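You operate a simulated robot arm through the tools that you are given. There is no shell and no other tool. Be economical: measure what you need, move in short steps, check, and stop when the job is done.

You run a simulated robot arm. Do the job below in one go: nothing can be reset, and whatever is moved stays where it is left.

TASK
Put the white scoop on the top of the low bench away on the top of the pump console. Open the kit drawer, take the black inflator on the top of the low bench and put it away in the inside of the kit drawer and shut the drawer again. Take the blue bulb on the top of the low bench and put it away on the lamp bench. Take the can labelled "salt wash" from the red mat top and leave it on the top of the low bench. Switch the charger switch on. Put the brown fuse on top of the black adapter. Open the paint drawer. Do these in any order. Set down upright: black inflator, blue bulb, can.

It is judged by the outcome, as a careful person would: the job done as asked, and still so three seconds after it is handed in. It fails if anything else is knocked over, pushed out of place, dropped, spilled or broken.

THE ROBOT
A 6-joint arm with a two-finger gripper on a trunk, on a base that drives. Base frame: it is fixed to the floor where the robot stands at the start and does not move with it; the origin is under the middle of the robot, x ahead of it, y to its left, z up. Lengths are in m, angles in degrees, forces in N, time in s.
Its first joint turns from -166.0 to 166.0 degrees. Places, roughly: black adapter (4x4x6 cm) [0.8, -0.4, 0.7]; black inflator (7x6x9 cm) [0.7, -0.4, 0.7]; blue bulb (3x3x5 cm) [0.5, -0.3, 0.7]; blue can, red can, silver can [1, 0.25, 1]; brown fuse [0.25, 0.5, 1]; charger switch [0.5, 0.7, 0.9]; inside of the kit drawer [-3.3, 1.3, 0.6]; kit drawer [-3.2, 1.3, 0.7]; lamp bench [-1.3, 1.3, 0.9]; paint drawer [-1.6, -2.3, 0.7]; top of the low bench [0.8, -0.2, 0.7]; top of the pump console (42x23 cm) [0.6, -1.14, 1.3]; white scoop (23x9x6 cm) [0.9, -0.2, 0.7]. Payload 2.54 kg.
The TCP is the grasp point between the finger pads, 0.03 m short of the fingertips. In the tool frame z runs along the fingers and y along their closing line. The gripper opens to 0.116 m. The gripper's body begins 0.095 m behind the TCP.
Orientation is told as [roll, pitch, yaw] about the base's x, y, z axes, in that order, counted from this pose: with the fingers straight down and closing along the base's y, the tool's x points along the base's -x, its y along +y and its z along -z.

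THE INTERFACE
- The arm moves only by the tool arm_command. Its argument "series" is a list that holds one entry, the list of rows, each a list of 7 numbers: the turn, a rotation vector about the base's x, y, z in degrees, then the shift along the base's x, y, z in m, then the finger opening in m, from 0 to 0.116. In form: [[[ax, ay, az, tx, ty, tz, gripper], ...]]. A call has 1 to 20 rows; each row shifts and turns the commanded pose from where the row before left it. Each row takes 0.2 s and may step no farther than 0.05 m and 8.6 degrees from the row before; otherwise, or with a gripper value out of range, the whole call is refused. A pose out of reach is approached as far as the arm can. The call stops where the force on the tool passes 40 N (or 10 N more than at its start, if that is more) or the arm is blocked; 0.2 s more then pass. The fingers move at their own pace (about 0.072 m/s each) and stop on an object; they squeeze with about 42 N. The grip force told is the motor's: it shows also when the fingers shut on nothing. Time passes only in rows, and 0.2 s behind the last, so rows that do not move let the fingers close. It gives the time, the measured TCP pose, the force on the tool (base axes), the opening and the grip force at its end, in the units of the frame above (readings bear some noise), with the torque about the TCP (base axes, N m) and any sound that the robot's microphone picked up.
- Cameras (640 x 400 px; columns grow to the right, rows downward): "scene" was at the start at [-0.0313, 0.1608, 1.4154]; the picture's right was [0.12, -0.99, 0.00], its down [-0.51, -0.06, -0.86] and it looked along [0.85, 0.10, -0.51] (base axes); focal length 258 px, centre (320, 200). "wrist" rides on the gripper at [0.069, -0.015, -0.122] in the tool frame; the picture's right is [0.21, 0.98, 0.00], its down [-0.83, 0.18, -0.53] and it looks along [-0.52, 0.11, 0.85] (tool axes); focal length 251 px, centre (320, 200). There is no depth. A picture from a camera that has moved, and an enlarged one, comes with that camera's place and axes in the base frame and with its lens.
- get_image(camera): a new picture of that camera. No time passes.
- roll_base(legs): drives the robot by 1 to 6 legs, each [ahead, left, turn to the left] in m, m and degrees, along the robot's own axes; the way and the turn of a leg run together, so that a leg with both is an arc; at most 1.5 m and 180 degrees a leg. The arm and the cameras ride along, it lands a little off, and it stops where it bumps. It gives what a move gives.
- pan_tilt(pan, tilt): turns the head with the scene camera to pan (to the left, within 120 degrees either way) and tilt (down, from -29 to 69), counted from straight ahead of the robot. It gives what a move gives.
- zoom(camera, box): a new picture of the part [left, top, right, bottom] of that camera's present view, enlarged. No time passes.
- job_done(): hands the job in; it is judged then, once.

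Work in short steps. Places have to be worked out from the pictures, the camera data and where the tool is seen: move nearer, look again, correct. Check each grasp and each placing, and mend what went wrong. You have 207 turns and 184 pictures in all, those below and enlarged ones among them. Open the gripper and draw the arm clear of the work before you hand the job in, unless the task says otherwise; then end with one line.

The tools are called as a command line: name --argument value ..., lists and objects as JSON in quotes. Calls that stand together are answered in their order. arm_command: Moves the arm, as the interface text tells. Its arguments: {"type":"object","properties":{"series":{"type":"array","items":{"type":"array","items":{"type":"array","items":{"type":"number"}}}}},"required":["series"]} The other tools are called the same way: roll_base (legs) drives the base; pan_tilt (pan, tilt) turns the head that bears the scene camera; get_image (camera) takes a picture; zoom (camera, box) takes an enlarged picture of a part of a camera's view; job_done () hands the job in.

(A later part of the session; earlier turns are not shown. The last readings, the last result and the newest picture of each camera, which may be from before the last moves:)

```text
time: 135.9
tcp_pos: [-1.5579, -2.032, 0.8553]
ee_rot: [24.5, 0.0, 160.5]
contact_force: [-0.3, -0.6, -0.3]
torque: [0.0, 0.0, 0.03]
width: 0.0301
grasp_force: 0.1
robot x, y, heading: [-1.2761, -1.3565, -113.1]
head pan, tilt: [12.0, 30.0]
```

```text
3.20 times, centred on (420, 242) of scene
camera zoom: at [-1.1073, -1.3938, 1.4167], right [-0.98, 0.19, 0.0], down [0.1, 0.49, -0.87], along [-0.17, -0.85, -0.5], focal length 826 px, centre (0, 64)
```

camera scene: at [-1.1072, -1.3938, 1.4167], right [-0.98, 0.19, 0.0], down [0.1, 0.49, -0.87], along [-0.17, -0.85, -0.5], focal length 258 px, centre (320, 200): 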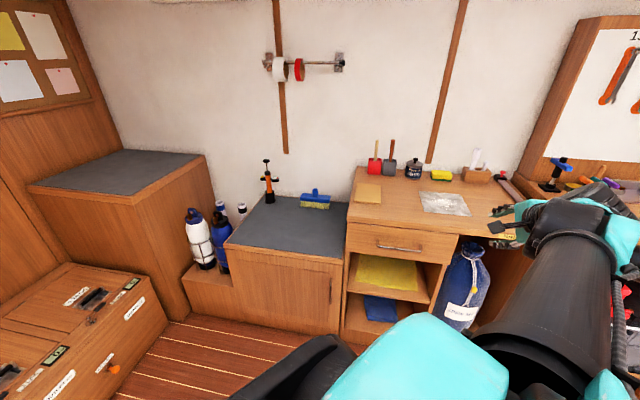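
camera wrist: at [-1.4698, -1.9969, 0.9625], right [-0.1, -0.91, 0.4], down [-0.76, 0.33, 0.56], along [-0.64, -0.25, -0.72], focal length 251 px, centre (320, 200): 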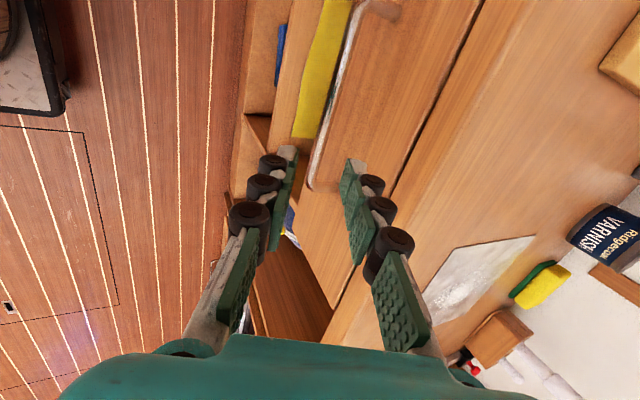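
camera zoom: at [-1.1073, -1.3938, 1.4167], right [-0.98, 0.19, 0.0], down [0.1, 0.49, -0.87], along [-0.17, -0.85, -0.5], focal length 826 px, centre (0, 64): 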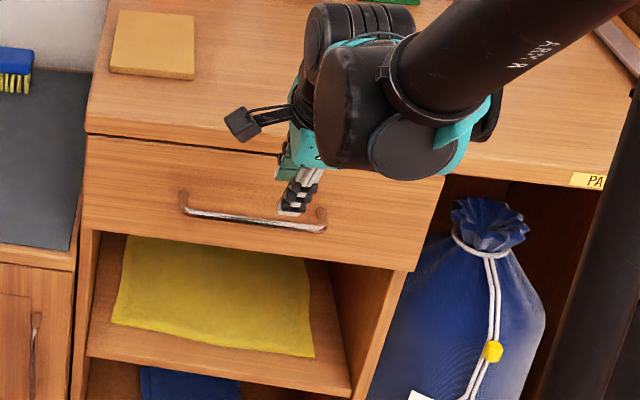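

Good triangulation: bar centre (-1.56,-2.092,0.751). I slide the narrow-open fingers over the bar along the tilted tool axis.

arm_command --series '[[[0, 0, 0, -0.0038, -0.0109, -0.0222, 0.024], [0, 0, 0, -0.0038, -0.0109, -0.0222, 0.024], [0, 0, 0, -0.0025, -0.0073, -0.0148, 0.024], [0, 0, 0, 0, 0, 0, 0.024]]]'

zoom --camera "wrist" --box '[240, 100, 400, 200]'

zoom --camera "scene" --box '[350, 200, 450, 262]'

```text
time: 136.9
tcp_pos: [-1.5661, -2.0595, 0.7997]
ee_rot: [24.4, 0.0, 160.5]
contact_force: [-0.2, -0.4, 0.9]
torque: [0.0, -0.02, 0.02]
width: 0.0238
grasp_force: 0.1
robot x, y, heading: [-1.2712, -1.3545, -113.2]
head pan, tilt: [12.0, 30.0]
```

```text
4.00 times, centred on (320, 150) of wrist
camera zoom: at [-1.4794, -2.0243, 0.9045], right [-0.09, -0.91, 0.4], down [-0.76, 0.33, 0.56], along [-0.64, -0.25, -0.72], focal length 1006 px, centre (320, 400)
```

zoom: 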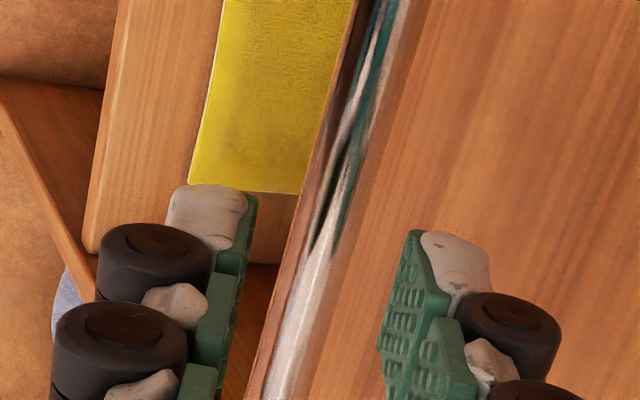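

```text
6.40 times, centred on (400, 231) of scene
camera zoom: at [-1.1073, -1.3938, 1.4167], right [-0.98, 0.19, 0.0], down [0.1, 0.49, -0.87], along [-0.17, -0.85, -0.5], focal length 1652 px, centre (-192, 2)
```

zoom: 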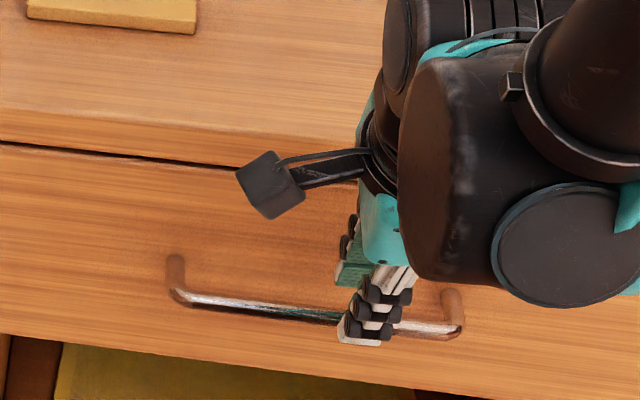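

Bar lies between the fingers. I advance the last ~3.5 cm in small steps.

arm_command --series '[[[0, 0, 0, -0.0014, -0.0041, -0.0091, 0.024], [0, 0, 0, -0.0014, -0.0041, -0.0091, 0.024], [0, 0, 0, -0.001, -0.003, -0.007, 0.024], [0, 0, 0, -0.0007, -0.002, -0.0046, 0.024], [0, 0, 0, -0.0007, -0.002, -0.0046, 0.024], [0, 0, 0, 0, 0, 0, 0.024]]]'

zoom --camera "wrist" --box '[240, 100, 400, 200]'

zoom --camera "scene" --box '[350, 200, 450, 262]'

```text
time: 138.3
tcp_pos: [-1.5737, -2.0763, 0.7635]
ee_rot: [24.4, 0.0, 160.5]
contact_force: [-0.7, 0.9, 0.3]
torque: [0.01, -0.02, 0.02]
width: 0.0242
grasp_force: 0.2
robot x, y, heading: [-1.2735, -1.3558, -113.4]
head pan, tilt: [12.0, 30.0]
```

```text
4.00 times, centred on (320, 150) of wrist
camera zoom: at [-1.4856, -2.0405, 0.8689], right [-0.09, -0.91, 0.4], down [-0.76, 0.33, 0.56], along [-0.64, -0.25, -0.72], focal length 1006 px, centre (320, 400)
```

zoom: 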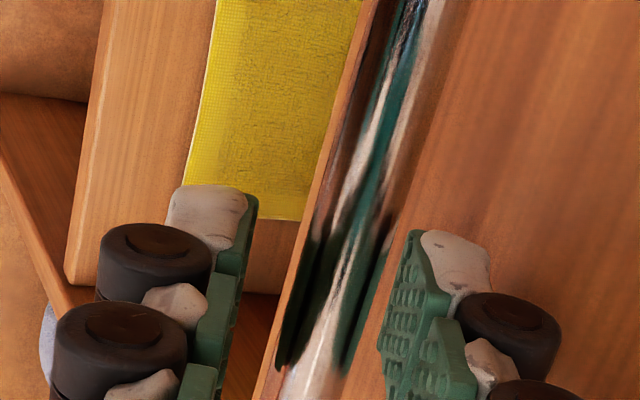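

```text
6.40 times, centred on (400, 231) of scene
camera zoom: at [-1.1073, -1.3938, 1.4167], right [-0.98, 0.19, 0.0], down [0.1, 0.49, -0.87], along [-0.17, -0.85, -0.5], focal length 1652 px, centre (-192, 2)
```

zoom: 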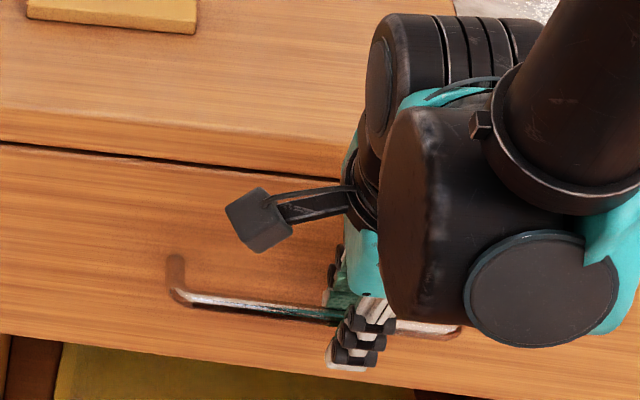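

The fingers straddle the bar. I close and read the width.

arm_command --series '[[[0, 0, 0, 0, 0, 0, 0.01], [0, 0, 0, 0, 0, 0, 0], [0, 0, 0, 0, 0, 0, 0], [0, 0, 0, 0, 0, 0, 0]]]'

```text
time: 139.3
tcp_pos: [-1.5722, -2.0774, 0.7628]
ee_rot: [24.5, 0.0, 160.6]
contact_force: [-0.7, -4.2, 4.2]
torque: [-0.25, -0.4, -0.78]
width: 0.0112
grasp_force: 38.5
robot x, y, heading: [-1.2726, -1.3591, -113.5]
head pan, tilt: [12.0, 30.0]
```

Gripped the 1.1 cm bar. I pull outward along the drawer's direction.

arm_command --series '[[[0, 0, 0, 0.0033, 0.0095, 0, 0], [0, 0, 0, 0.0066, 0.0189, 0, 0], [0, 0, 0, 0.0098, 0.0283, 0, 0], [0, 0, 0, 0.0098, 0.0283, 0, 0], [0, 0, 0, 0.0098, 0.0283, 0, 0]]]'

get_image --camera "scene"

```text
time: 140.5
tcp_pos: [-1.5331, -1.9628, 0.7626]
ee_rot: [24.4, 0.0, 160.6]
contact_force: [28.3, -10.8, -1.3]
torque: [-0.24, -0.63, -0.65]
width: 0.0112
grasp_force: 38.3
robot x, y, heading: [-1.2724, -1.3578, -113.3]
head pan, tilt: [12.0, 30.0]
```

```text
73 pictures are left
camera scene: at [-1.1063, -1.3943, 1.4165], right [-0.98, 0.19, 0.0], down [0.1, 0.49, -0.87], along [-0.17, -0.85, -0.5], focal length 258 px, centre (320, 200)
```

scene: 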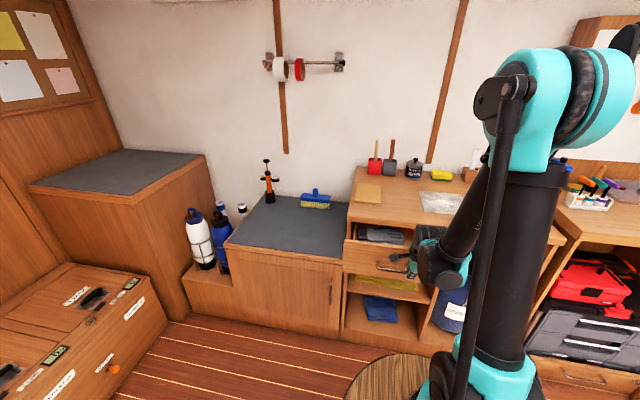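

It is opening; a sideways force says the slide runs slightly more to +x. I correct and keep pulling.

arm_command --series '[[[0, 0, 0, 0.015, 0.026, 0, 0], [0, 0, 0, 0.012, 0.027, 0, 0], [0, 0, 0, 0.012, 0.027, 0, 0], [0, 0, 0, 0.012, 0.027, 0, 0]]]'

zoom --camera "scene" --box '[320, 180, 520, 305]'

```text
time: 141.5
tcp_pos: [-1.4861, -1.8561, 0.7755]
ee_rot: [24.5, -0.1, 160.4]
contact_force: [-14.7, 5.5, -26.7]
torque: [0.11, -0.38, -0.71]
width: 0.0116
grasp_force: 38.7
out of reach, approached as far as the arm can: row 3, 4
robot x, y, heading: [-1.2735, -1.358, -113.1]
head pan, tilt: [12.0, 30.0]
```

```text
3.20 times, centred on (420, 242) of scene
camera zoom: at [-1.1083, -1.3942, 1.4167], right [-0.98, 0.2, 0.0], down [0.1, 0.49, -0.87], along [-0.17, -0.85, -0.5], focal length 826 px, centre (0, 64)
```

zoom: 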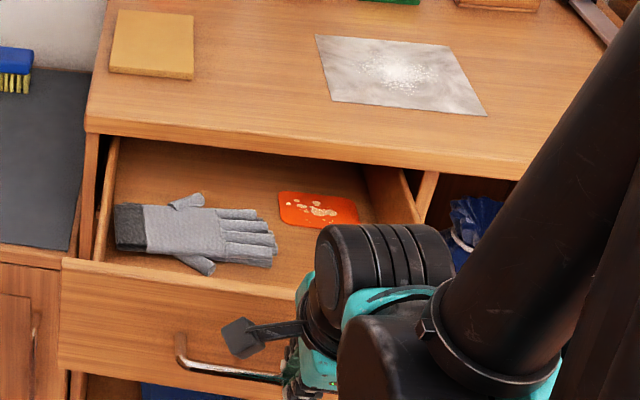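

About 0.23 m open. The arm is at its near limit, so I relax the vertical strain and pull a little further by driving backward.

arm_command --series '[[[0, 0, 0, 0.003, -0.005, -0.008, 0], [0, 0, 0, 0, 0, 0, 0]]]'

roll_base --legs '[[-0.05, 0, 0]]'

get_image --camera "scene"

```text
time: 142.1
tcp_pos: [-1.482, -1.8632, 0.7747]
ee_rot: [24.3, -0.1, 160.4]
contact_force: [-29.3, 11.4, 3.0]
torque: [0.13, 0.33, -1.12]
width: 0.0119
grasp_force: 38.9
out of reach, approached as far as the arm can: row 1
robot x, y, heading: [-1.2739, -1.3557, -113.1]
head pan, tilt: [12.0, 30.0]
```

```text
time: 143.0
tcp_pos: [-1.4615, -1.8162, 0.7743]
ee_rot: [24.4, -0.1, 160.4]
contact_force: [-26.9, 8.8, -0.8]
torque: [0.1, 0.31, -1.1]
width: 0.0117
grasp_force: 38.5
robot x, y, heading: [-1.2525, -1.3129, -113.3]
head pan, tilt: [12.0, 30.0]
```

```text
71 pictures are left
camera scene: at [-1.0884, -1.3473, 1.4168], right [-0.98, 0.19, 0.0], down [0.1, 0.49, -0.87], along [-0.17, -0.85, -0.5], focal length 258 px, centre (320, 200)
```

scene: 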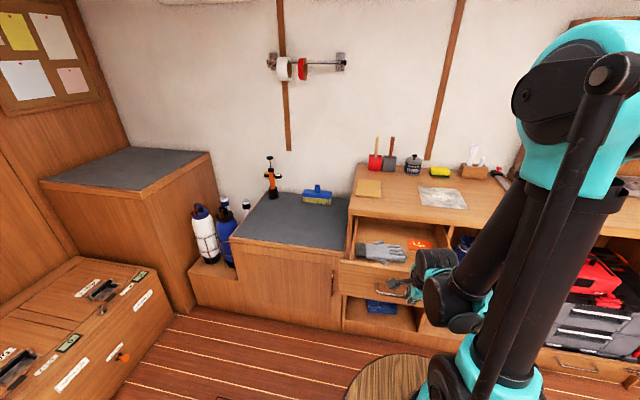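

0.284 m out with no resistance; one more small pull.

roll_base --legs '[[-0.05, 0, 0]]'

```text
time: 144.1
tcp_pos: [-1.4446, -1.7775, 0.7762]
ee_rot: [24.8, -0.1, 160.4]
contact_force: [-1.5, -2.4, -1.0]
torque: [-0.15, -0.25, -0.8]
width: 0.0118
grasp_force: 38.3
robot x, y, heading: [-1.2373, -1.2662, -113.2]
head pan, tilt: [12.0, 30.0]
stopped in leg 1: the force on the tool passed its limit at 50 N (the readings are from after the stop); the commanded pose is now the measured one
```

The drawer hit its end stop at ~0.32 m: fully open. I release and withdraw along the tool axis.

arm_command --series '[[[0, 0, 0, 0, 0, 0, 0.026], [0, 0, 0, 0, 0, 0, 0.026], [0, 0, 0, 0.003, 0.008, 0.02, 0.026], [0, 0, 0, 0.004, 0.012, 0.03, 0.026], [0, 0, 0, 0.004, 0.012, 0.035, 0.026], [0, 0, 0, 0, 0.0, 0.045, 0.026], [7.9, -2.7, 0, 0, 0, 0.045, 0.06], [7.9, -2.7, 0, 0, 0, 0.045, 0.06], [7.6, -2.7, 0, 0, 0, 0.045, 0.06]]]'

get_image --camera "scene"

```text
time: 146.1
tcp_pos: [-1.4333, -1.7439, 1.0412]
ee_rot: [0.1, -0.2, 160.6]
contact_force: [-0.5, 0.3, 0.2]
torque: [-0.04, -0.01, 0.0]
width: 0.0601
grasp_force: 0.1
robot x, y, heading: [-1.2349, -1.2664, -113.4]
head pan, tilt: [12.0, 30.0]
```

```text
70 pictures are left
camera scene: at [-1.069, -1.3039, 1.4167], right [-0.98, 0.19, 0.0], down [0.1, 0.49, -0.87], along [-0.17, -0.85, -0.5], focal length 258 px, centre (320, 200)
```

scene: 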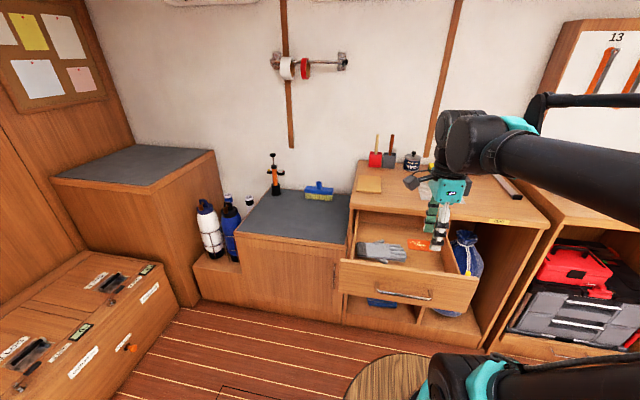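

The paint drawer is fully open. With the hand still free I go to open the kit drawer: back off, turn, and drive towards it, stopping short to look.

roll_base --legs '[[-0.3, 0, 0], [0, 0, -87], [0, -1.25, 0], [0.9, 0, 0]]'

pan_tilt --pan 10 --tilt 25

get_image --camera "scene"

```text
time: 162.1
tcp_pos: [-1.9983, 0.6857, 1.0392]
ee_rot: [0.1, -0.2, 72.0]
contact_force: [0.4, 0.1, -0.6]
torque: [0.0, -0.04, 0.02]
width: 0.0601
grasp_force: 0.1
robot x, y, heading: [-1.5176, 0.4999, 158.3]
head pan, tilt: [12.0, 30.0]
```

```text
time: 162.8
tcp_pos: [-1.9985, 0.6855, 1.0402]
ee_rot: [0.1, -0.3, 72.1]
contact_force: [-0.2, -0.1, -0.2]
torque: [-0.05, -0.03, -0.02]
width: 0.0604
grasp_force: 0.1
robot x, y, heading: [-1.5128, 0.503, 158.2]
head pan, tilt: [10.0, 25.0]
```

```text
69 pictures are left
camera scene: at [-1.5507, 0.3359, 1.4246], right [0.2, 0.98, 0.0], down [0.41, -0.09, -0.91], along [-0.89, 0.18, -0.42], focal length 258 px, centre (320, 200)
```

scene: 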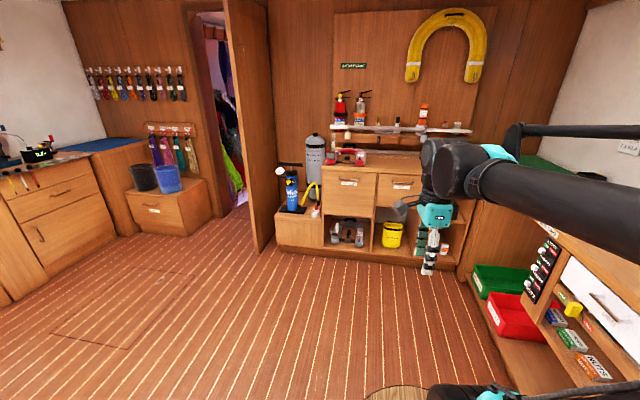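

Two drawers are seen on the far cabinet; I zoom to read their labels.

zoom --camera "scene" --box '[310, 140, 438, 220]'

```text
5.00 times, centred on (374, 180) of scene
camera zoom: at [-1.5507, 0.3359, 1.4246], right [0.2, 0.98, 0.0], down [0.41, -0.09, -0.91], along [-0.89, 0.18, -0.42], focal length 1291 px, centre (50, 300)
```

zoom: 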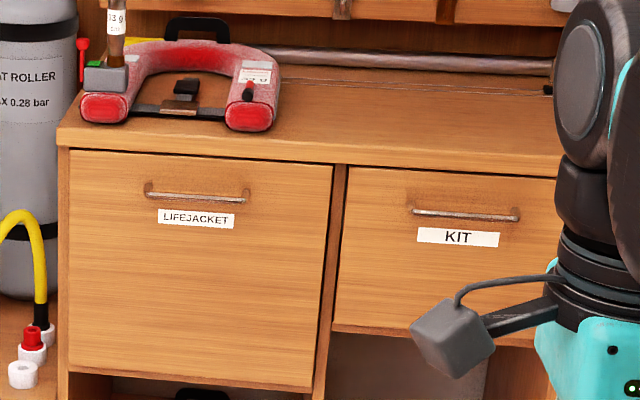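

The right-hand drawer is "KIT"; handle near (-3.19,1.30,0.73), facing about (0.93,-0.37). I drive up to about 0.8 m from it.

roll_base --legs '[[1.02, -0.04, 0]]'

pan_tilt --pan 5 --tilt 35

get_image --camera "scene"

get_image --camera "wrist"

```text
time: 167.9
tcp_pos: [-2.9079, 1.0939, 1.0398]
ee_rot: [0.1, -0.4, 72.0]
contact_force: [0.5, 0.8, 0.6]
torque: [0.01, 0.0, 0.0]
width: 0.06
grasp_force: 0.1
robot x, y, heading: [-2.4236, 0.9043, 158.2]
head pan, tilt: [10.0, 25.0]
```

```text
time: 168.6
tcp_pos: [-2.9084, 1.0934, 1.0385]
ee_rot: [0.1, -0.3, 71.9]
contact_force: [1.3, -0.1, -0.4]
torque: [-0.01, -0.01, -0.01]
width: 0.06
grasp_force: 0.0
robot x, y, heading: [-2.4228, 0.9046, 158.2]
head pan, tilt: [5.0, 35.0]
```

```text
67 pictures are left
camera scene: at [-2.4543, 0.7484, 1.4089], right [0.29, 0.96, 0.0], down [0.55, -0.17, -0.82], along [-0.78, 0.24, -0.57], focal length 258 px, centre (320, 200)
```

scene: 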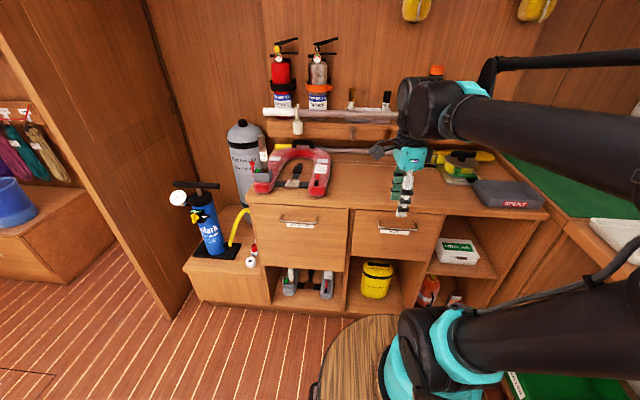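

```text
66 pictures are left
camera wrist: at [-2.9145, 1.0207, 1.1613], right [-1.0, 0.1, 0.0], down [0.08, 0.84, 0.54], along [0.05, 0.54, -0.84], focal length 251 px, centre (320, 200)
```

wrist: 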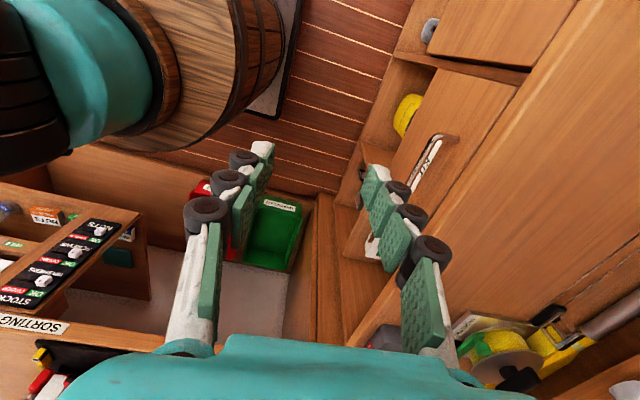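

I zoom both views for triangulating the KIT handle.

zoom --camera "scene" --box '[340, 190, 460, 265]'

zoom --camera "wrist" --box '[340, 110, 500, 210]'

```text
5.33 times, centred on (400, 228) of scene
camera zoom: at [-2.4543, 0.7484, 1.4089], right [0.29, 0.96, 0.0], down [0.55, -0.17, -0.82], along [-0.78, 0.24, -0.57], focal length 1377 px, centre (-107, 53)
```

zoom: 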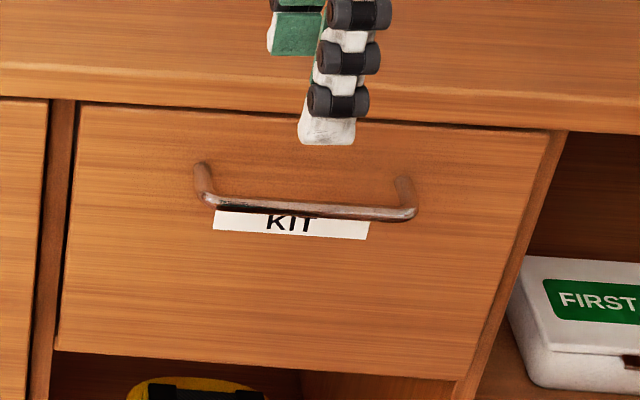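

```text
4.00 times, centred on (420, 160) of wrist
camera zoom: at [-2.9145, 1.0207, 1.1613], right [-1.0, 0.1, 0.0], down [0.08, 0.84, 0.54], along [0.05, 0.54, -0.84], focal length 1006 px, centre (-80, 360)
```

zoom: 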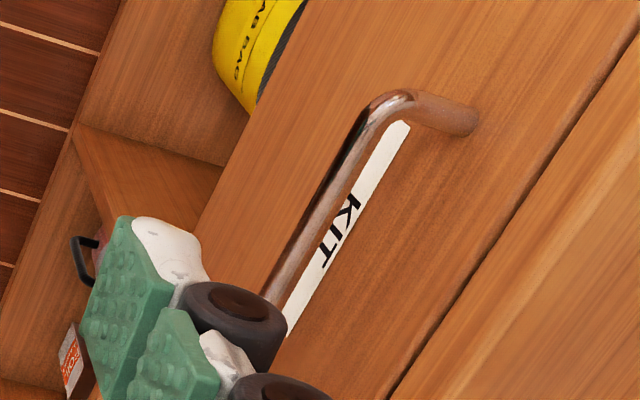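

KIT bar: left end (-3.090,1.171,0.774), centre ≈(-3.063,1.239,0.772). I tilt the tool 24.5° as before and go to the pre-grip point.

arm_command --series '[[[0, 0, -3.3, 0, 0, 0, 0.04], [2.97, 7.61, 0, 0, 0, 0, 0.04], [2.97, 7.61, 0, 0, 0, 0, 0.03], [2.97, 7.61, 0, 0, 0, 0, 0.024], [0, 0, 0, -0.0193, 0.0218, -0.0292, 0.024], [0, 0, 0, -0.0193, 0.0218, -0.0292, 0.024], [0, 0, 0, -0.0193, 0.0218, -0.0292, 0.024], [0, 0, 0, -0.0193, 0.0218, -0.0292, 0.024], [0, 0, 0, -0.0193, 0.0218, -0.0292, 0.024], [0, 0, 0, -0.0193, 0.0218, -0.0292, 0.024], [0, 0, 0, 0, 0, 0, 0.024]]]'

get_image --camera "wrist"

zoom --camera "scene" --box '[340, 190, 460, 265]'

```text
time: 171.0
tcp_pos: [-3.0228, 1.2252, 0.866]
ee_rot: [24.5, -0.2, 68.5]
contact_force: [-0.5, 0.3, -0.4]
torque: [0.01, -0.01, -0.04]
width: 0.0241
grasp_force: 0.0
robot x, y, heading: [-2.4271, 0.9111, 158.1]
head pan, tilt: [5.0, 35.0]
```

```text
63 pictures are left
camera wrist: at [-2.9888, 1.1352, 0.9705], right [-0.91, 0.12, 0.4], down [0.35, 0.75, 0.57], along [-0.23, 0.66, -0.72], focal length 251 px, centre (320, 200)
```

wrist: 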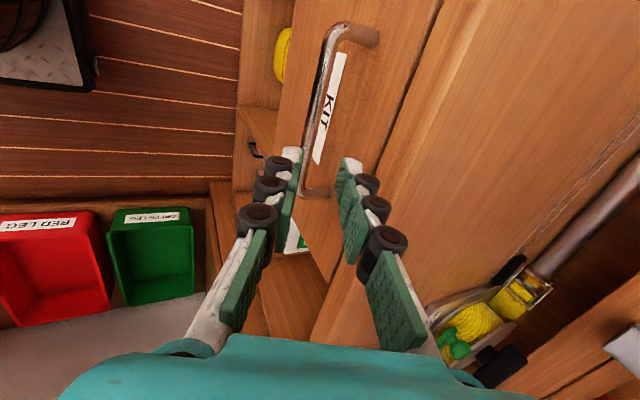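

```text
5.33 times, centred on (400, 228) of scene
camera zoom: at [-2.4543, 0.7484, 1.4089], right [0.29, 0.96, 0.0], down [0.55, -0.17, -0.82], along [-0.78, 0.24, -0.57], focal length 1377 px, centre (-107, 53)
```

zoom: 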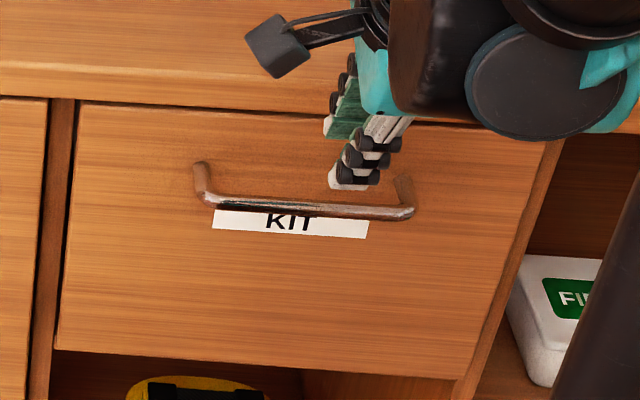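

Refined bar centre (-3.064,1.238,0.7715). I slide the fingers over the bar.

arm_command --series '[[[0, 0, 0, -0.0079, 0.0031, -0.0198, 0.024], [0, 0, 0, -0.0079, 0.0031, -0.0198, 0.024], [0, 0, 0, -0.0079, 0.0031, -0.0198, 0.024], [0, 0, 0, -0.004, 0.0015, -0.01, 0.024], [0, 0, 0, -0.0039, 0.0016, -0.0098, 0.024], [0, 0, 0, 0, 0, 0, 0.024]]]'

zoom --camera "wrist" --box '[240, 100, 400, 200]'

```text
time: 172.4
tcp_pos: [-3.0551, 1.2385, 0.7846]
ee_rot: [24.5, -0.3, 68.5]
contact_force: [1.4, 0.4, 0.4]
torque: [0.0, -0.02, 0.0]
width: 0.0235
grasp_force: 0.0
robot x, y, heading: [-2.4242, 0.9045, 157.9]
head pan, tilt: [5.0, 35.0]
```

```text
4.00 times, centred on (320, 150) of wrist
camera zoom: at [-3.02, 1.147, 0.8899], right [-0.91, 0.12, 0.4], down [0.35, 0.74, 0.57], along [-0.23, 0.66, -0.72], focal length 1006 px, centre (320, 400)
```

zoom: 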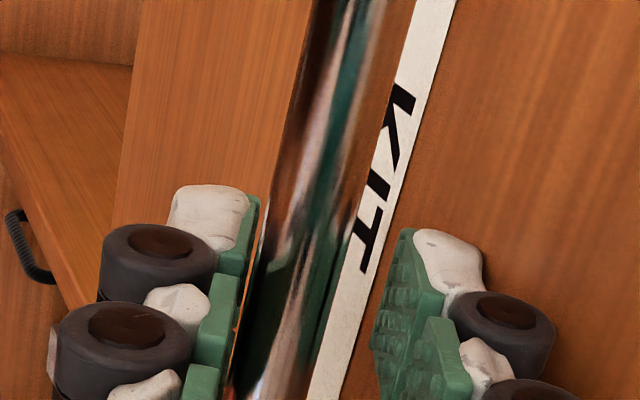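

The bar lies between the pads. I close and pull outward along (0.932,-0.362) in short steps.

arm_command --series '[[[0, 0, 0, 0, 0, 0, 0.01], [0, 0, 0, 0, 0, 0, 0], [0, 0, 0, 0, 0, 0, 0], [0, 0, 0, 0.0093, -0.0036, 0, 0], [0, 0, 0, 0.0186, -0.0072, 0, 0], [0, 0, 0, 0.028, -0.0109, 0, 0], [0, 0, 0, 0.028, -0.0109, 0, 0], [0, 0, 0, 0.028, -0.0109, 0, 0]]]'

```text
time: 173.1
tcp_pos: [-3.0502, 1.2365, 0.7825]
ee_rot: [24.0, -0.3, 68.6]
contact_force: [16.7, -7.2, -30.6]
torque: [-0.05, -0.09, -0.46]
width: 0.0105
grasp_force: 37.8
robot x, y, heading: [-2.4209, 0.9089, 158.3]
head pan, tilt: [5.0, 35.0]
stopped in row 3: the force on the tool passed its limit at 46 N (the readings are from after the stop); the commanded pose is now the measured one
```

The grip closed slightly off-centre, straining the arm. I relieve it by moving down a little while starting the pull.

arm_command --series '[[[0, 0, 0, 0.003, -0.0012, -0.002, 0], [0, 0, 0, 0.005, -0.002, -0.001, 0], [0, 0, 0, 0.01, -0.004, 0, 0], [0, 0, 0, 0.02, -0.0078, 0, 0], [0, 0, 0, 0.028, -0.0109, 0, 0], [0, 0, 0, 0.028, -0.0109, 0, 0]]]'

```text
time: 174.5
tcp_pos: [-2.958, 1.1964, 0.7805]
ee_rot: [24.2, -0.1, 68.4]
contact_force: [-8.6, -15.1, -3.0]
torque: [-0.16, 0.08, -0.61]
width: 0.0115
grasp_force: 37.3
robot x, y, heading: [-2.4259, 0.9069, 158.3]
head pan, tilt: [5.0, 35.0]
```

The drawer moves. I continue a bit with the arm, then pull the rest by driving back.

arm_command --series '[[[0, 0, 0, 0.026, -0.015, 0, 0], [0, 0, 0, 0.0275, -0.0115, 0, 0]]]'

roll_base --legs '[[-0.08, 0, 0]]'

get_image --camera "scene"

```text
time: 175.1
tcp_pos: [-2.9045, 1.1742, 0.7794]
ee_rot: [24.2, -0.4, 68.4]
contact_force: [5.1, 15.1, -4.9]
torque: [0.44, -0.28, -0.74]
width: 0.0118
grasp_force: 37.8
robot x, y, heading: [-2.4251, 0.906, 158.1]
head pan, tilt: [5.0, 35.0]
```

```text
time: 176.1
tcp_pos: [-2.8298, 1.142, 0.78]
ee_rot: [24.2, -0.2, 68.4]
contact_force: [5.7, 16.3, -3.9]
torque: [-0.15, 0.03, -0.43]
width: 0.0117
grasp_force: 37.4
robot x, y, heading: [-2.3498, 0.8779, 158.4]
head pan, tilt: [5.0, 35.0]
```

```text
60 pictures are left
camera scene: at [-2.3787, 0.7188, 1.4089], right [0.29, 0.96, 0.0], down [0.55, -0.17, -0.82], along [-0.78, 0.24, -0.57], focal length 258 px, centre (320, 200)
```

scene: 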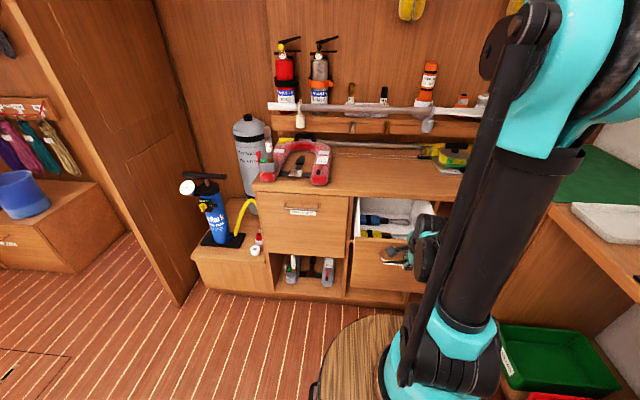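

Open by 0.24 m. I pull on to the end stop.

roll_base --legs '[[-0.1, 0, 0]]'

zoom --camera "scene" --box '[320, 170, 480, 300]'

```text
time: 177.3
tcp_pos: [-2.7369, 1.1037, 0.7799]
ee_rot: [24.3, -0.2, 68.6]
contact_force: [-5.6, -12.1, -4.3]
torque: [-0.48, 0.21, -0.29]
width: 0.0112
grasp_force: 37.0
robot x, y, heading: [-2.2529, 0.8413, 158.4]
head pan, tilt: [5.0, 35.0]
```

```text
3.08 times, centred on (400, 235) of scene
camera zoom: at [-2.2854, 0.6805, 1.4088], right [0.29, 0.96, 0.0], down [0.55, -0.16, -0.82], along [-0.78, 0.24, -0.57], focal length 794 px, centre (74, 92)
```

zoom: 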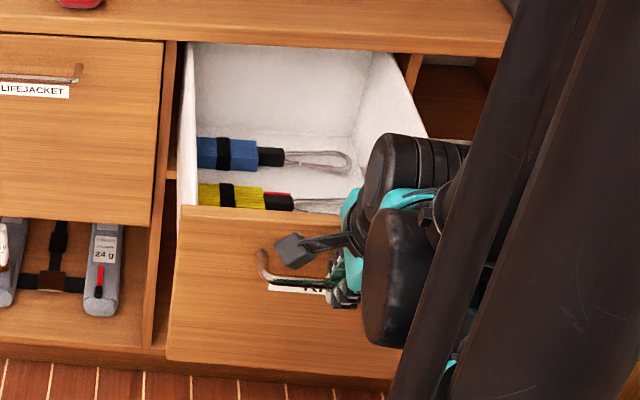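

The kit drawer is open 0.34 m and there is free space beside the two torches. I release, withdraw upward and straighten the tool.

arm_command --series '[[[0, 0, 0, 0, 0, 0, 0.026], [0, 0, 0, 0, 0, 0, 0.026], [0, 0, 0, 0.008, -0.003, 0.02, 0.026], [0, 0, 0, 0.012, -0.005, 0.03, 0.026], [0, 0, 0, 0.012, -0.005, 0.035, 0.026], [0, 0, 0, 0, 0, 0.045, 0.026], [-2.97, -7.61, 0, 0, 0, 0.045, 0.06], [-2.97, -7.61, 0, 0, 0, 0.045, 0.06], [-2.9, -7.5, 0, 0, 0, 0.045, 0.06]]]'

get_image --camera "scene"

get_image --camera "wrist"

```text
time: 179.3
tcp_pos: [-2.705, 1.0908, 1.0447]
ee_rot: [-0.2, -0.3, 68.6]
contact_force: [0.5, -0.4, -0.4]
torque: [0.03, -0.01, 0.01]
width: 0.0602
grasp_force: 0.2
robot x, y, heading: [-2.2556, 0.8368, 158.7]
head pan, tilt: [5.0, 35.0]
```

```text
58 pictures are left
camera scene: at [-2.2849, 0.6807, 1.4089], right [0.29, 0.96, 0.0], down [0.55, -0.16, -0.82], along [-0.78, 0.24, -0.57], focal length 258 px, centre (320, 200)
```

scene: 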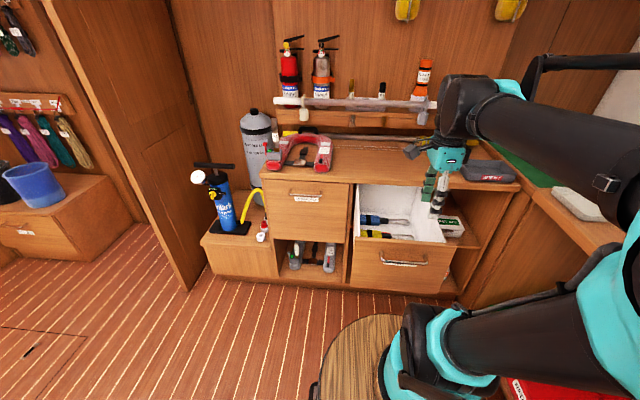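

```text
57 pictures are left
camera wrist: at [-2.7142, 1.0187, 1.167], right [-0.99, 0.15, 0.0], down [0.13, 0.83, 0.54], along [0.09, 0.53, -0.84], focal length 251 px, centre (320, 200)
```

wrist: 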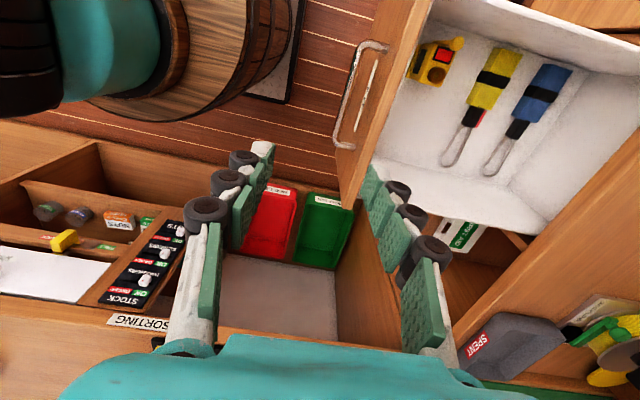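

Interior seen: torches on one side, a yellow unit near the front left, free floor near the front right. Now I drive back to the low bench, turning through the free floor side.

roll_base --legs '[[-1.2, 0.08, 0], [-1.15, 0, 0], [0, 0, 100], [0, 0, 101]]'

get_image --camera "wrist"

```text
time: 199.4
tcp_pos: [0.4242, -0.1176, 1.043]
ee_rot: [-0.2, -0.3, -86.7]
contact_force: [-0.5, 0.3, 0.8]
torque: [0.02, -0.01, -0.02]
width: 0.0601
grasp_force: 0.1
robot x, y, heading: [-0.0879, -0.0788, 2.8]
head pan, tilt: [5.0, 35.0]
```

```text
56 pictures are left
camera wrist: at [0.4066, -0.0513, 1.1662], right [0.96, 0.27, 0.0], down [0.23, -0.81, 0.54], along [0.14, -0.52, -0.84], focal length 251 px, centre (320, 200)
```

wrist: 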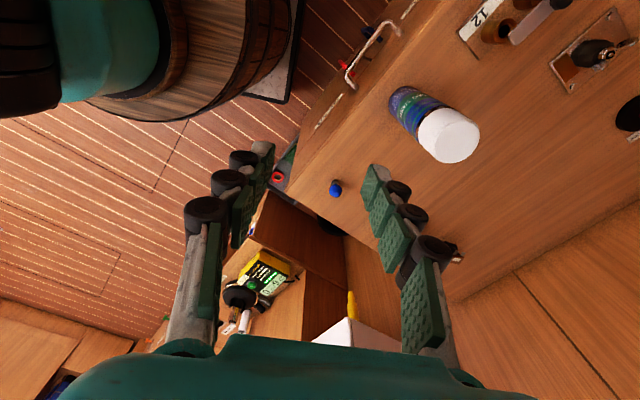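

Back at the bench. I move the camera so that it sees the inflator.

arm_command --series '[[[0, 0, 0, 0.045, -0.015, 0, 0.1], [0, 0, 0, 0.045, -0.015, 0, 0.1], [0, 0, 0, 0.045, -0.015, 0, 0.1], [0, 0, 0, 0.045, -0.015, 0, 0.1], [0, 0, 0, 0.03, -0.01, 0, 0.1], [0, 0, 0, 0, 0, 0, 0.1]]]'

get_image --camera "wrist"

zoom --camera "wrist" --box '[220, 100, 420, 225]'

```text
time: 200.8
tcp_pos: [0.634, -0.1911, 1.0428]
ee_rot: [-0.1, -0.1, -86.7]
contact_force: [0.4, 0.5, -0.3]
torque: [0.05, -0.01, -0.02]
width: 0.0998
grasp_force: 0.1
robot x, y, heading: [-0.0866, -0.0778, 3.0]
head pan, tilt: [5.0, 35.0]
```

```text
55 pictures are left
camera wrist: at [0.616, -0.1235, 1.1655], right [0.96, 0.27, 0.0], down [0.23, -0.81, 0.54], along [0.14, -0.52, -0.84], focal length 251 px, centre (320, 200)
```

wrist: 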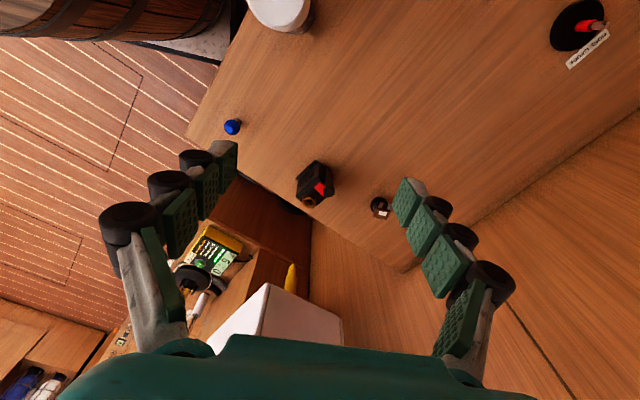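

```text
3.20 times, centred on (320, 162) of wrist
camera zoom: at [0.616, -0.1235, 1.1655], right [0.96, 0.27, 0.0], down [0.23, -0.81, 0.54], along [0.14, -0.52, -0.84], focal length 805 px, centre (320, 320)
```

zoom: 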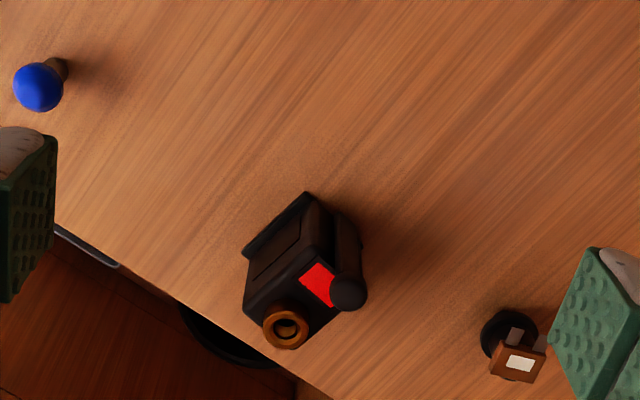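

The inflator stands near (0.667,-0.358), turned about -25°, its rod and knob on the +x side. I turn the tool to about -25° so as to close across the free faces, and look from nearer.

arm_command --series '[[[0, 0, 7.7, -0.003, -0.015, -0.014, 0.116], [0, 0, 7.7, -0.003, -0.015, -0.014, 0.116], [0, 0, 7.7, -0.003, -0.015, -0.014, 0.116], [0, 0, 7.7, -0.003, -0.015, -0.014, 0.116], [0, 0, 7.7, -0.003, -0.015, -0.014, 0.116], [0, 0, 7.7, -0.003, -0.015, -0.014, 0.116], [0, 0, 7.7, -0.003, -0.015, -0.014, 0.116], [0, 0, 7.7, -0.003, -0.015, -0.014, 0.116], [0, 0, 0, 0, 0, 0, 0.116]]]'

get_image --camera "wrist"

```text
time: 202.8
tcp_pos: [0.6119, -0.3069, 0.9317]
ee_rot: [-0.1, -0.1, -25.0]
contact_force: [0.0, 0.0, -0.7]
torque: [-0.01, 0.0, -0.01]
width: 0.116
grasp_force: 0.0
robot x, y, heading: [-0.0932, -0.0781, 2.8]
head pan, tilt: [5.0, 35.0]
```

```text
53 pictures are left
camera wrist: at [0.5428, -0.2937, 1.0546], right [0.22, 0.98, 0.0], down [0.82, -0.18, 0.54], along [0.52, -0.12, -0.84], focal length 251 px, centre (320, 200)
```

wrist: 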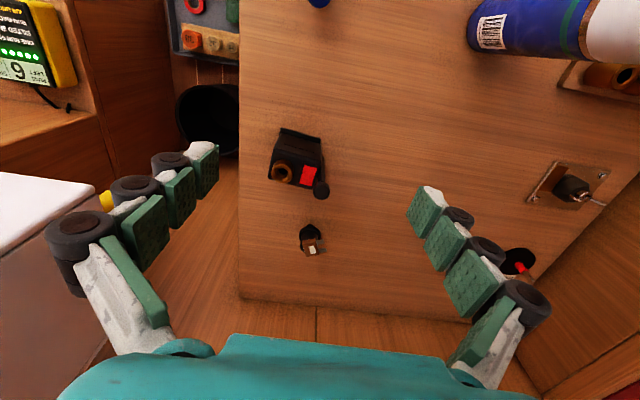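

zoom --camera "wrist" --box '[240, 110, 368, 190]'

```text
5.00 times, centred on (304, 150) of wrist
camera zoom: at [0.5428, -0.2937, 1.0546], right [0.22, 0.98, 0.0], down [0.82, -0.18, 0.54], along [0.52, -0.12, -0.84], focal length 1257 px, centre (400, 450)
```

zoom: 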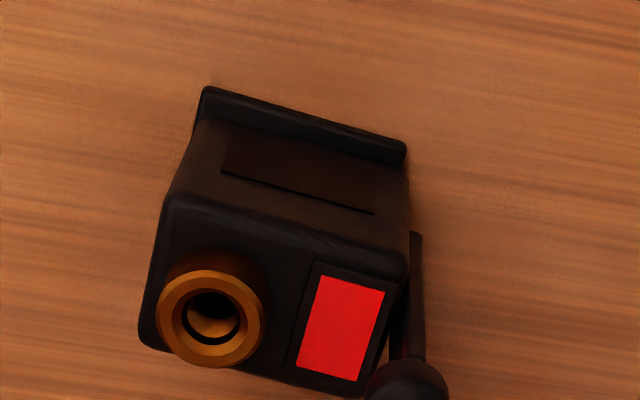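

Now clear: box axes at 64°/-25°, rod on the +y side. I'll close front-to-back, so I turn the tool another -90° and centre over the top face (0.668,-0.356).

arm_command --series '[[[0, 0, -8.2, 0.005, -0.0045, 0, 0.1], [0, 0, -8.2, 0.005, -0.0045, 0, 0.1], [0, 0, -8.2, 0.005, -0.0045, 0, 0.1], [0, 0, -8.2, 0.005, -0.0045, 0, 0.1], [0, 0, -8.2, 0.005, -0.0045, 0, 0.1], [0, 0, -8.2, 0.005, -0.0045, 0, 0.1], [0, 0, -8.2, 0.005, -0.0045, 0, 0.1], [0, 0, -8.2, 0.005, -0.0045, 0, 0.1], [0, 0, -8.2, 0.005, -0.0045, 0, 0.1], [0, 0, -8.2, 0.005, -0.0045, 0, 0.1], [0, 0, -8, 0.006, -0.0045, 0, 0.1], [0, 0, 0, 0, 0, -0.04, 0.1], [0, 0, 0, 0, 0, 0, 0.1]]]'

get_image --camera "wrist"

```text
time: 205.6
tcp_pos: [0.6664, -0.3569, 0.8927]
ee_rot: [-0.1, -0.2, -115.0]
contact_force: [-0.9, 0.7, 0.5]
torque: [0.0, -0.02, -0.03]
width: 0.1
grasp_force: 0.1
robot x, y, heading: [-0.088, -0.0761, 3.0]
head pan, tilt: [5.0, 35.0]
```

```text
51 pictures are left
camera wrist: at [0.683, -0.29, 1.0154], right [0.98, -0.22, 0.0], down [-0.18, -0.82, 0.54], along [-0.12, -0.52, -0.84], focal length 251 px, centre (320, 200)
```

wrist: 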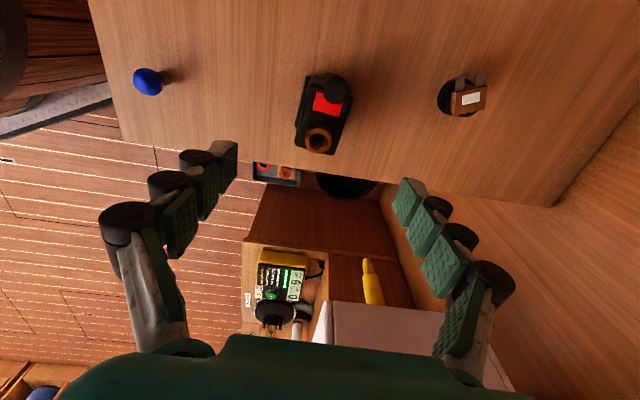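

Centred. I lower around it most of the way and check.

arm_command --series '[[[0, 0, 0, 0.002, 0, -0.045, 0.1], [0, 0, 0, 0, 0, -0.045, 0.1], [0, 0, 0, 0, 0, -0.03, 0.1], [0, 0, 0, 0, 0, -0.018, 0.1], [0, 0, 0, 0, 0, 0, 0.1]]]'

get_image --camera "wrist"

```text
time: 206.8
tcp_pos: [0.6674, -0.3575, 0.7528]
ee_rot: [-0.1, -0.2, -115.1]
contact_force: [-0.2, 0.8, 0.1]
torque: [0.03, 0.0, -0.04]
width: 0.1
grasp_force: 0.0
robot x, y, heading: [-0.0886, -0.0762, 2.8]
head pan, tilt: [5.0, 35.0]
```

```text
50 pictures are left
camera wrist: at [0.6837, -0.2906, 0.8758], right [0.98, -0.22, 0.0], down [-0.18, -0.82, 0.54], along [-0.12, -0.52, -0.84], focal length 251 px, centre (320, 200)
```

wrist: 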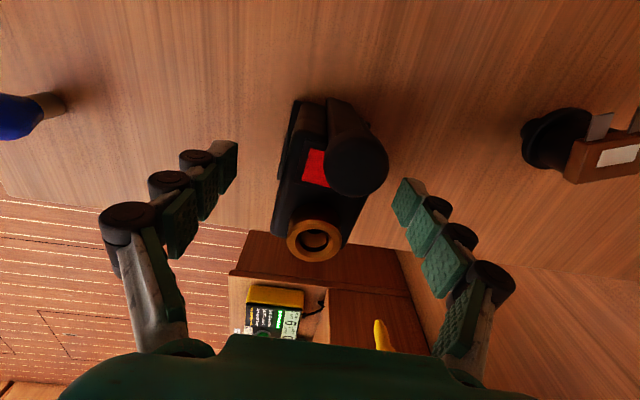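

The knob is clear of the finger paths. I close.

arm_command --series '[[[0, 0, 0, 0, 0, 0, 0.08], [0, 0, 0, 0, 0, 0, 0.06], [0, 0, 0, 0, 0, 0, 0.05], [0, 0, 0, 0, 0, 0, 0.04], [0, 0, 0, 0, 0, 0, 0.04], [0, 0, 0, 0, 0, 0.02, 0.04], [0, 0, 0, 0, 0, 0.03, 0.04], [0, 0, 0, 0, 0, 0, 0.04]]]'

get_image --camera "wrist"

```text
time: 208.6
tcp_pos: [0.6686, -0.3578, 0.8044]
ee_rot: [-0.1, -0.1, -115.1]
contact_force: [0.6, 0.5, -2.1]
torque: [-0.01, -0.02, 0.0]
width: 0.0432
grasp_force: 42.0
robot x, y, heading: [-0.0835, -0.071, 2.8]
head pan, tilt: [5.0, 35.0]
```

```text
49 pictures are left
camera wrist: at [0.6852, -0.2905, 0.9265], right [0.98, -0.22, 0.0], down [-0.18, -0.82, 0.54], along [-0.12, -0.52, -0.84], focal length 251 px, centre (320, 200)
```

wrist: 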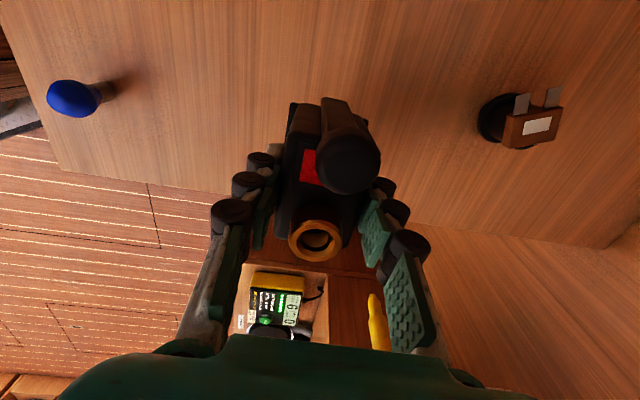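

The inflator is held upright. I lift, retract, and drive back to the kit drawer.

arm_command --series '[[[0, 0, 0, 0, 0, 0.045, 0.04], [0, 0, 0, 0, 0, 0.045, 0.04], [0, 0, 0, 0, 0, 0.045, 0.04], [0, 0, 0, 0, 0, 0.045, 0.04], [0, 0, 0, 0, 0, 0.045, 0.04], [0, 0, 0, 0, 0, 0.045, 0.04], [0, 0, 0, -0.035, 0.028, 0, 0.04], [0, 0, 0, -0.035, 0.028, 0, 0.04], [0, 0, 0, -0.035, 0.028, 0, 0.04], [0, 0, 0, -0.035, 0.028, 0, 0.04], [0, 0, 0, -0.035, 0.028, 0, 0.04], [0, 0, 0, -0.035, 0.028, 0, 0.04], [0, 0, 0, -0.035, 0.028, 0, 0.04]]]'

roll_base --legs '[[0, 0, -102], [0, 0, -102], [1.2, 0, 0], [0.95, -0.03, 0]]'

pan_tilt --pan 5 --tilt 38

get_image --camera "scene"

```text
time: 211.4
tcp_pos: [0.4253, -0.1626, 1.0727]
ee_rot: [-0.1, -0.2, -115.0]
contact_force: [0.5, -0.4, -1.9]
torque: [-0.03, 0.05, -0.02]
width: 0.043
grasp_force: 41.7
robot x, y, heading: [-0.0866, -0.0754, 2.7]
head pan, tilt: [5.0, 35.0]
```

```text
time: 230.6
tcp_pos: [-2.4434, 1.1159, 1.0741]
ee_rot: [-0.1, -0.1, 38.4]
contact_force: [0.5, -0.5, -1.4]
torque: [0.01, 0.0, 0.02]
width: 0.043
grasp_force: 42.2
robot x, y, heading: [-2.0231, 0.812, 156.2]
head pan, tilt: [5.0, 35.0]
```

```text
time: 231.3
tcp_pos: [-2.4428, 1.1166, 1.0733]
ee_rot: [0.0, -0.3, 38.4]
contact_force: [-0.1, 0.3, -2.5]
torque: [0.04, -0.03, 0.01]
width: 0.0427
grasp_force: 42.2
robot x, y, heading: [-2.0253, 0.8113, 156.1]
head pan, tilt: [5.0, 38.0]
```

```text
48 pictures are left
camera scene: at [-2.0578, 0.653, 1.4043], right [0.32, 0.95, 0.0], down [0.58, -0.2, -0.79], along [-0.75, 0.25, -0.62], focal length 258 px, centre (320, 200)
```

scene: 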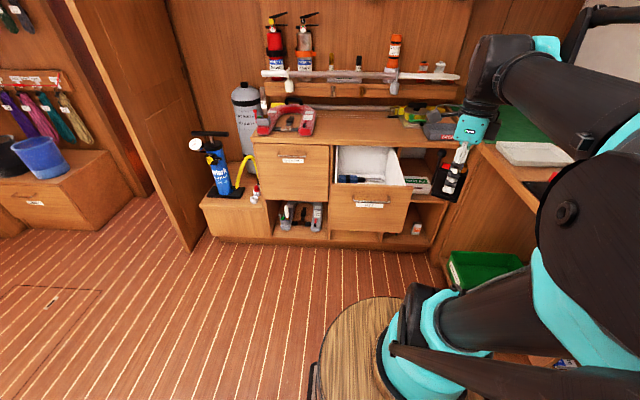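

I make the final approach, turn the tool so the inflator's long side lies along the drawer width, and look into the drawer.

roll_base --legs '[[0.2, 0.06, 2]]'

arm_command --series '[[[0, 0, 7.1, 0, 0, 0, 0.04], [0, 0, 7.1, 0, 0, 0, 0.04], [0, 0, 7.1, 0, 0, 0, 0.04], [0, 0, 7.1, 0, 0, 0, 0.04], [0, 0, 0, -0.03, 0.01, 0, 0.04], [0, 0, 0, -0.03, 0.01, 0, 0.04]]]'

get_image --camera "wrist"

get_image --camera "scene"

```text
time: 232.9
tcp_pos: [-2.6627, 1.1223, 1.0727]
ee_rot: [-0.1, -0.3, 40.4]
contact_force: [0.7, 0.9, -1.5]
torque: [-0.02, 0.0, 0.04]
width: 0.043
grasp_force: 42.3
robot x, y, heading: [-2.2296, 0.8328, 158.3]
head pan, tilt: [5.0, 38.0]
```

```text
time: 234.3
tcp_pos: [-2.7219, 1.1412, 1.0733]
ee_rot: [0.0, -0.2, 68.8]
contact_force: [0.4, -0.4, -1.1]
torque: [0.02, 0.02, 0.01]
width: 0.0429
grasp_force: 42.1
robot x, y, heading: [-2.2327, 0.8326, 158.6]
head pan, tilt: [5.0, 38.0]
```

```text
47 pictures are left
camera wrist: at [-2.7323, 1.0686, 1.1965], right [-0.99, 0.15, 0.0], down [0.13, 0.83, 0.54], along [0.08, 0.53, -0.84], focal length 251 px, centre (320, 200)
```

wrist: 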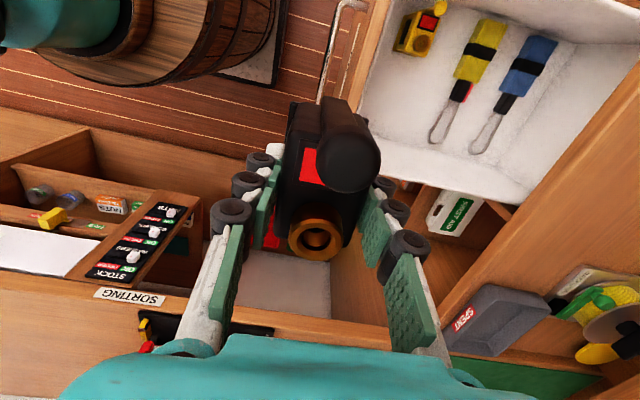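

```text
46 pictures are left
camera scene: at [-2.2603, 0.6726, 1.4043], right [0.29, 0.96, 0.0], down [0.59, -0.18, -0.79], along [-0.75, 0.23, -0.62], focal length 258 px, centre (320, 200)
```

scene: 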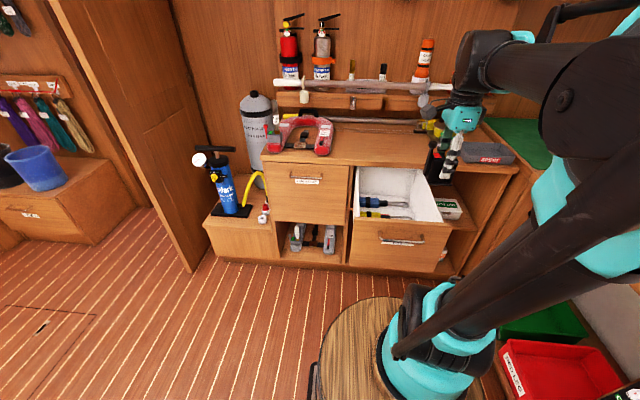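

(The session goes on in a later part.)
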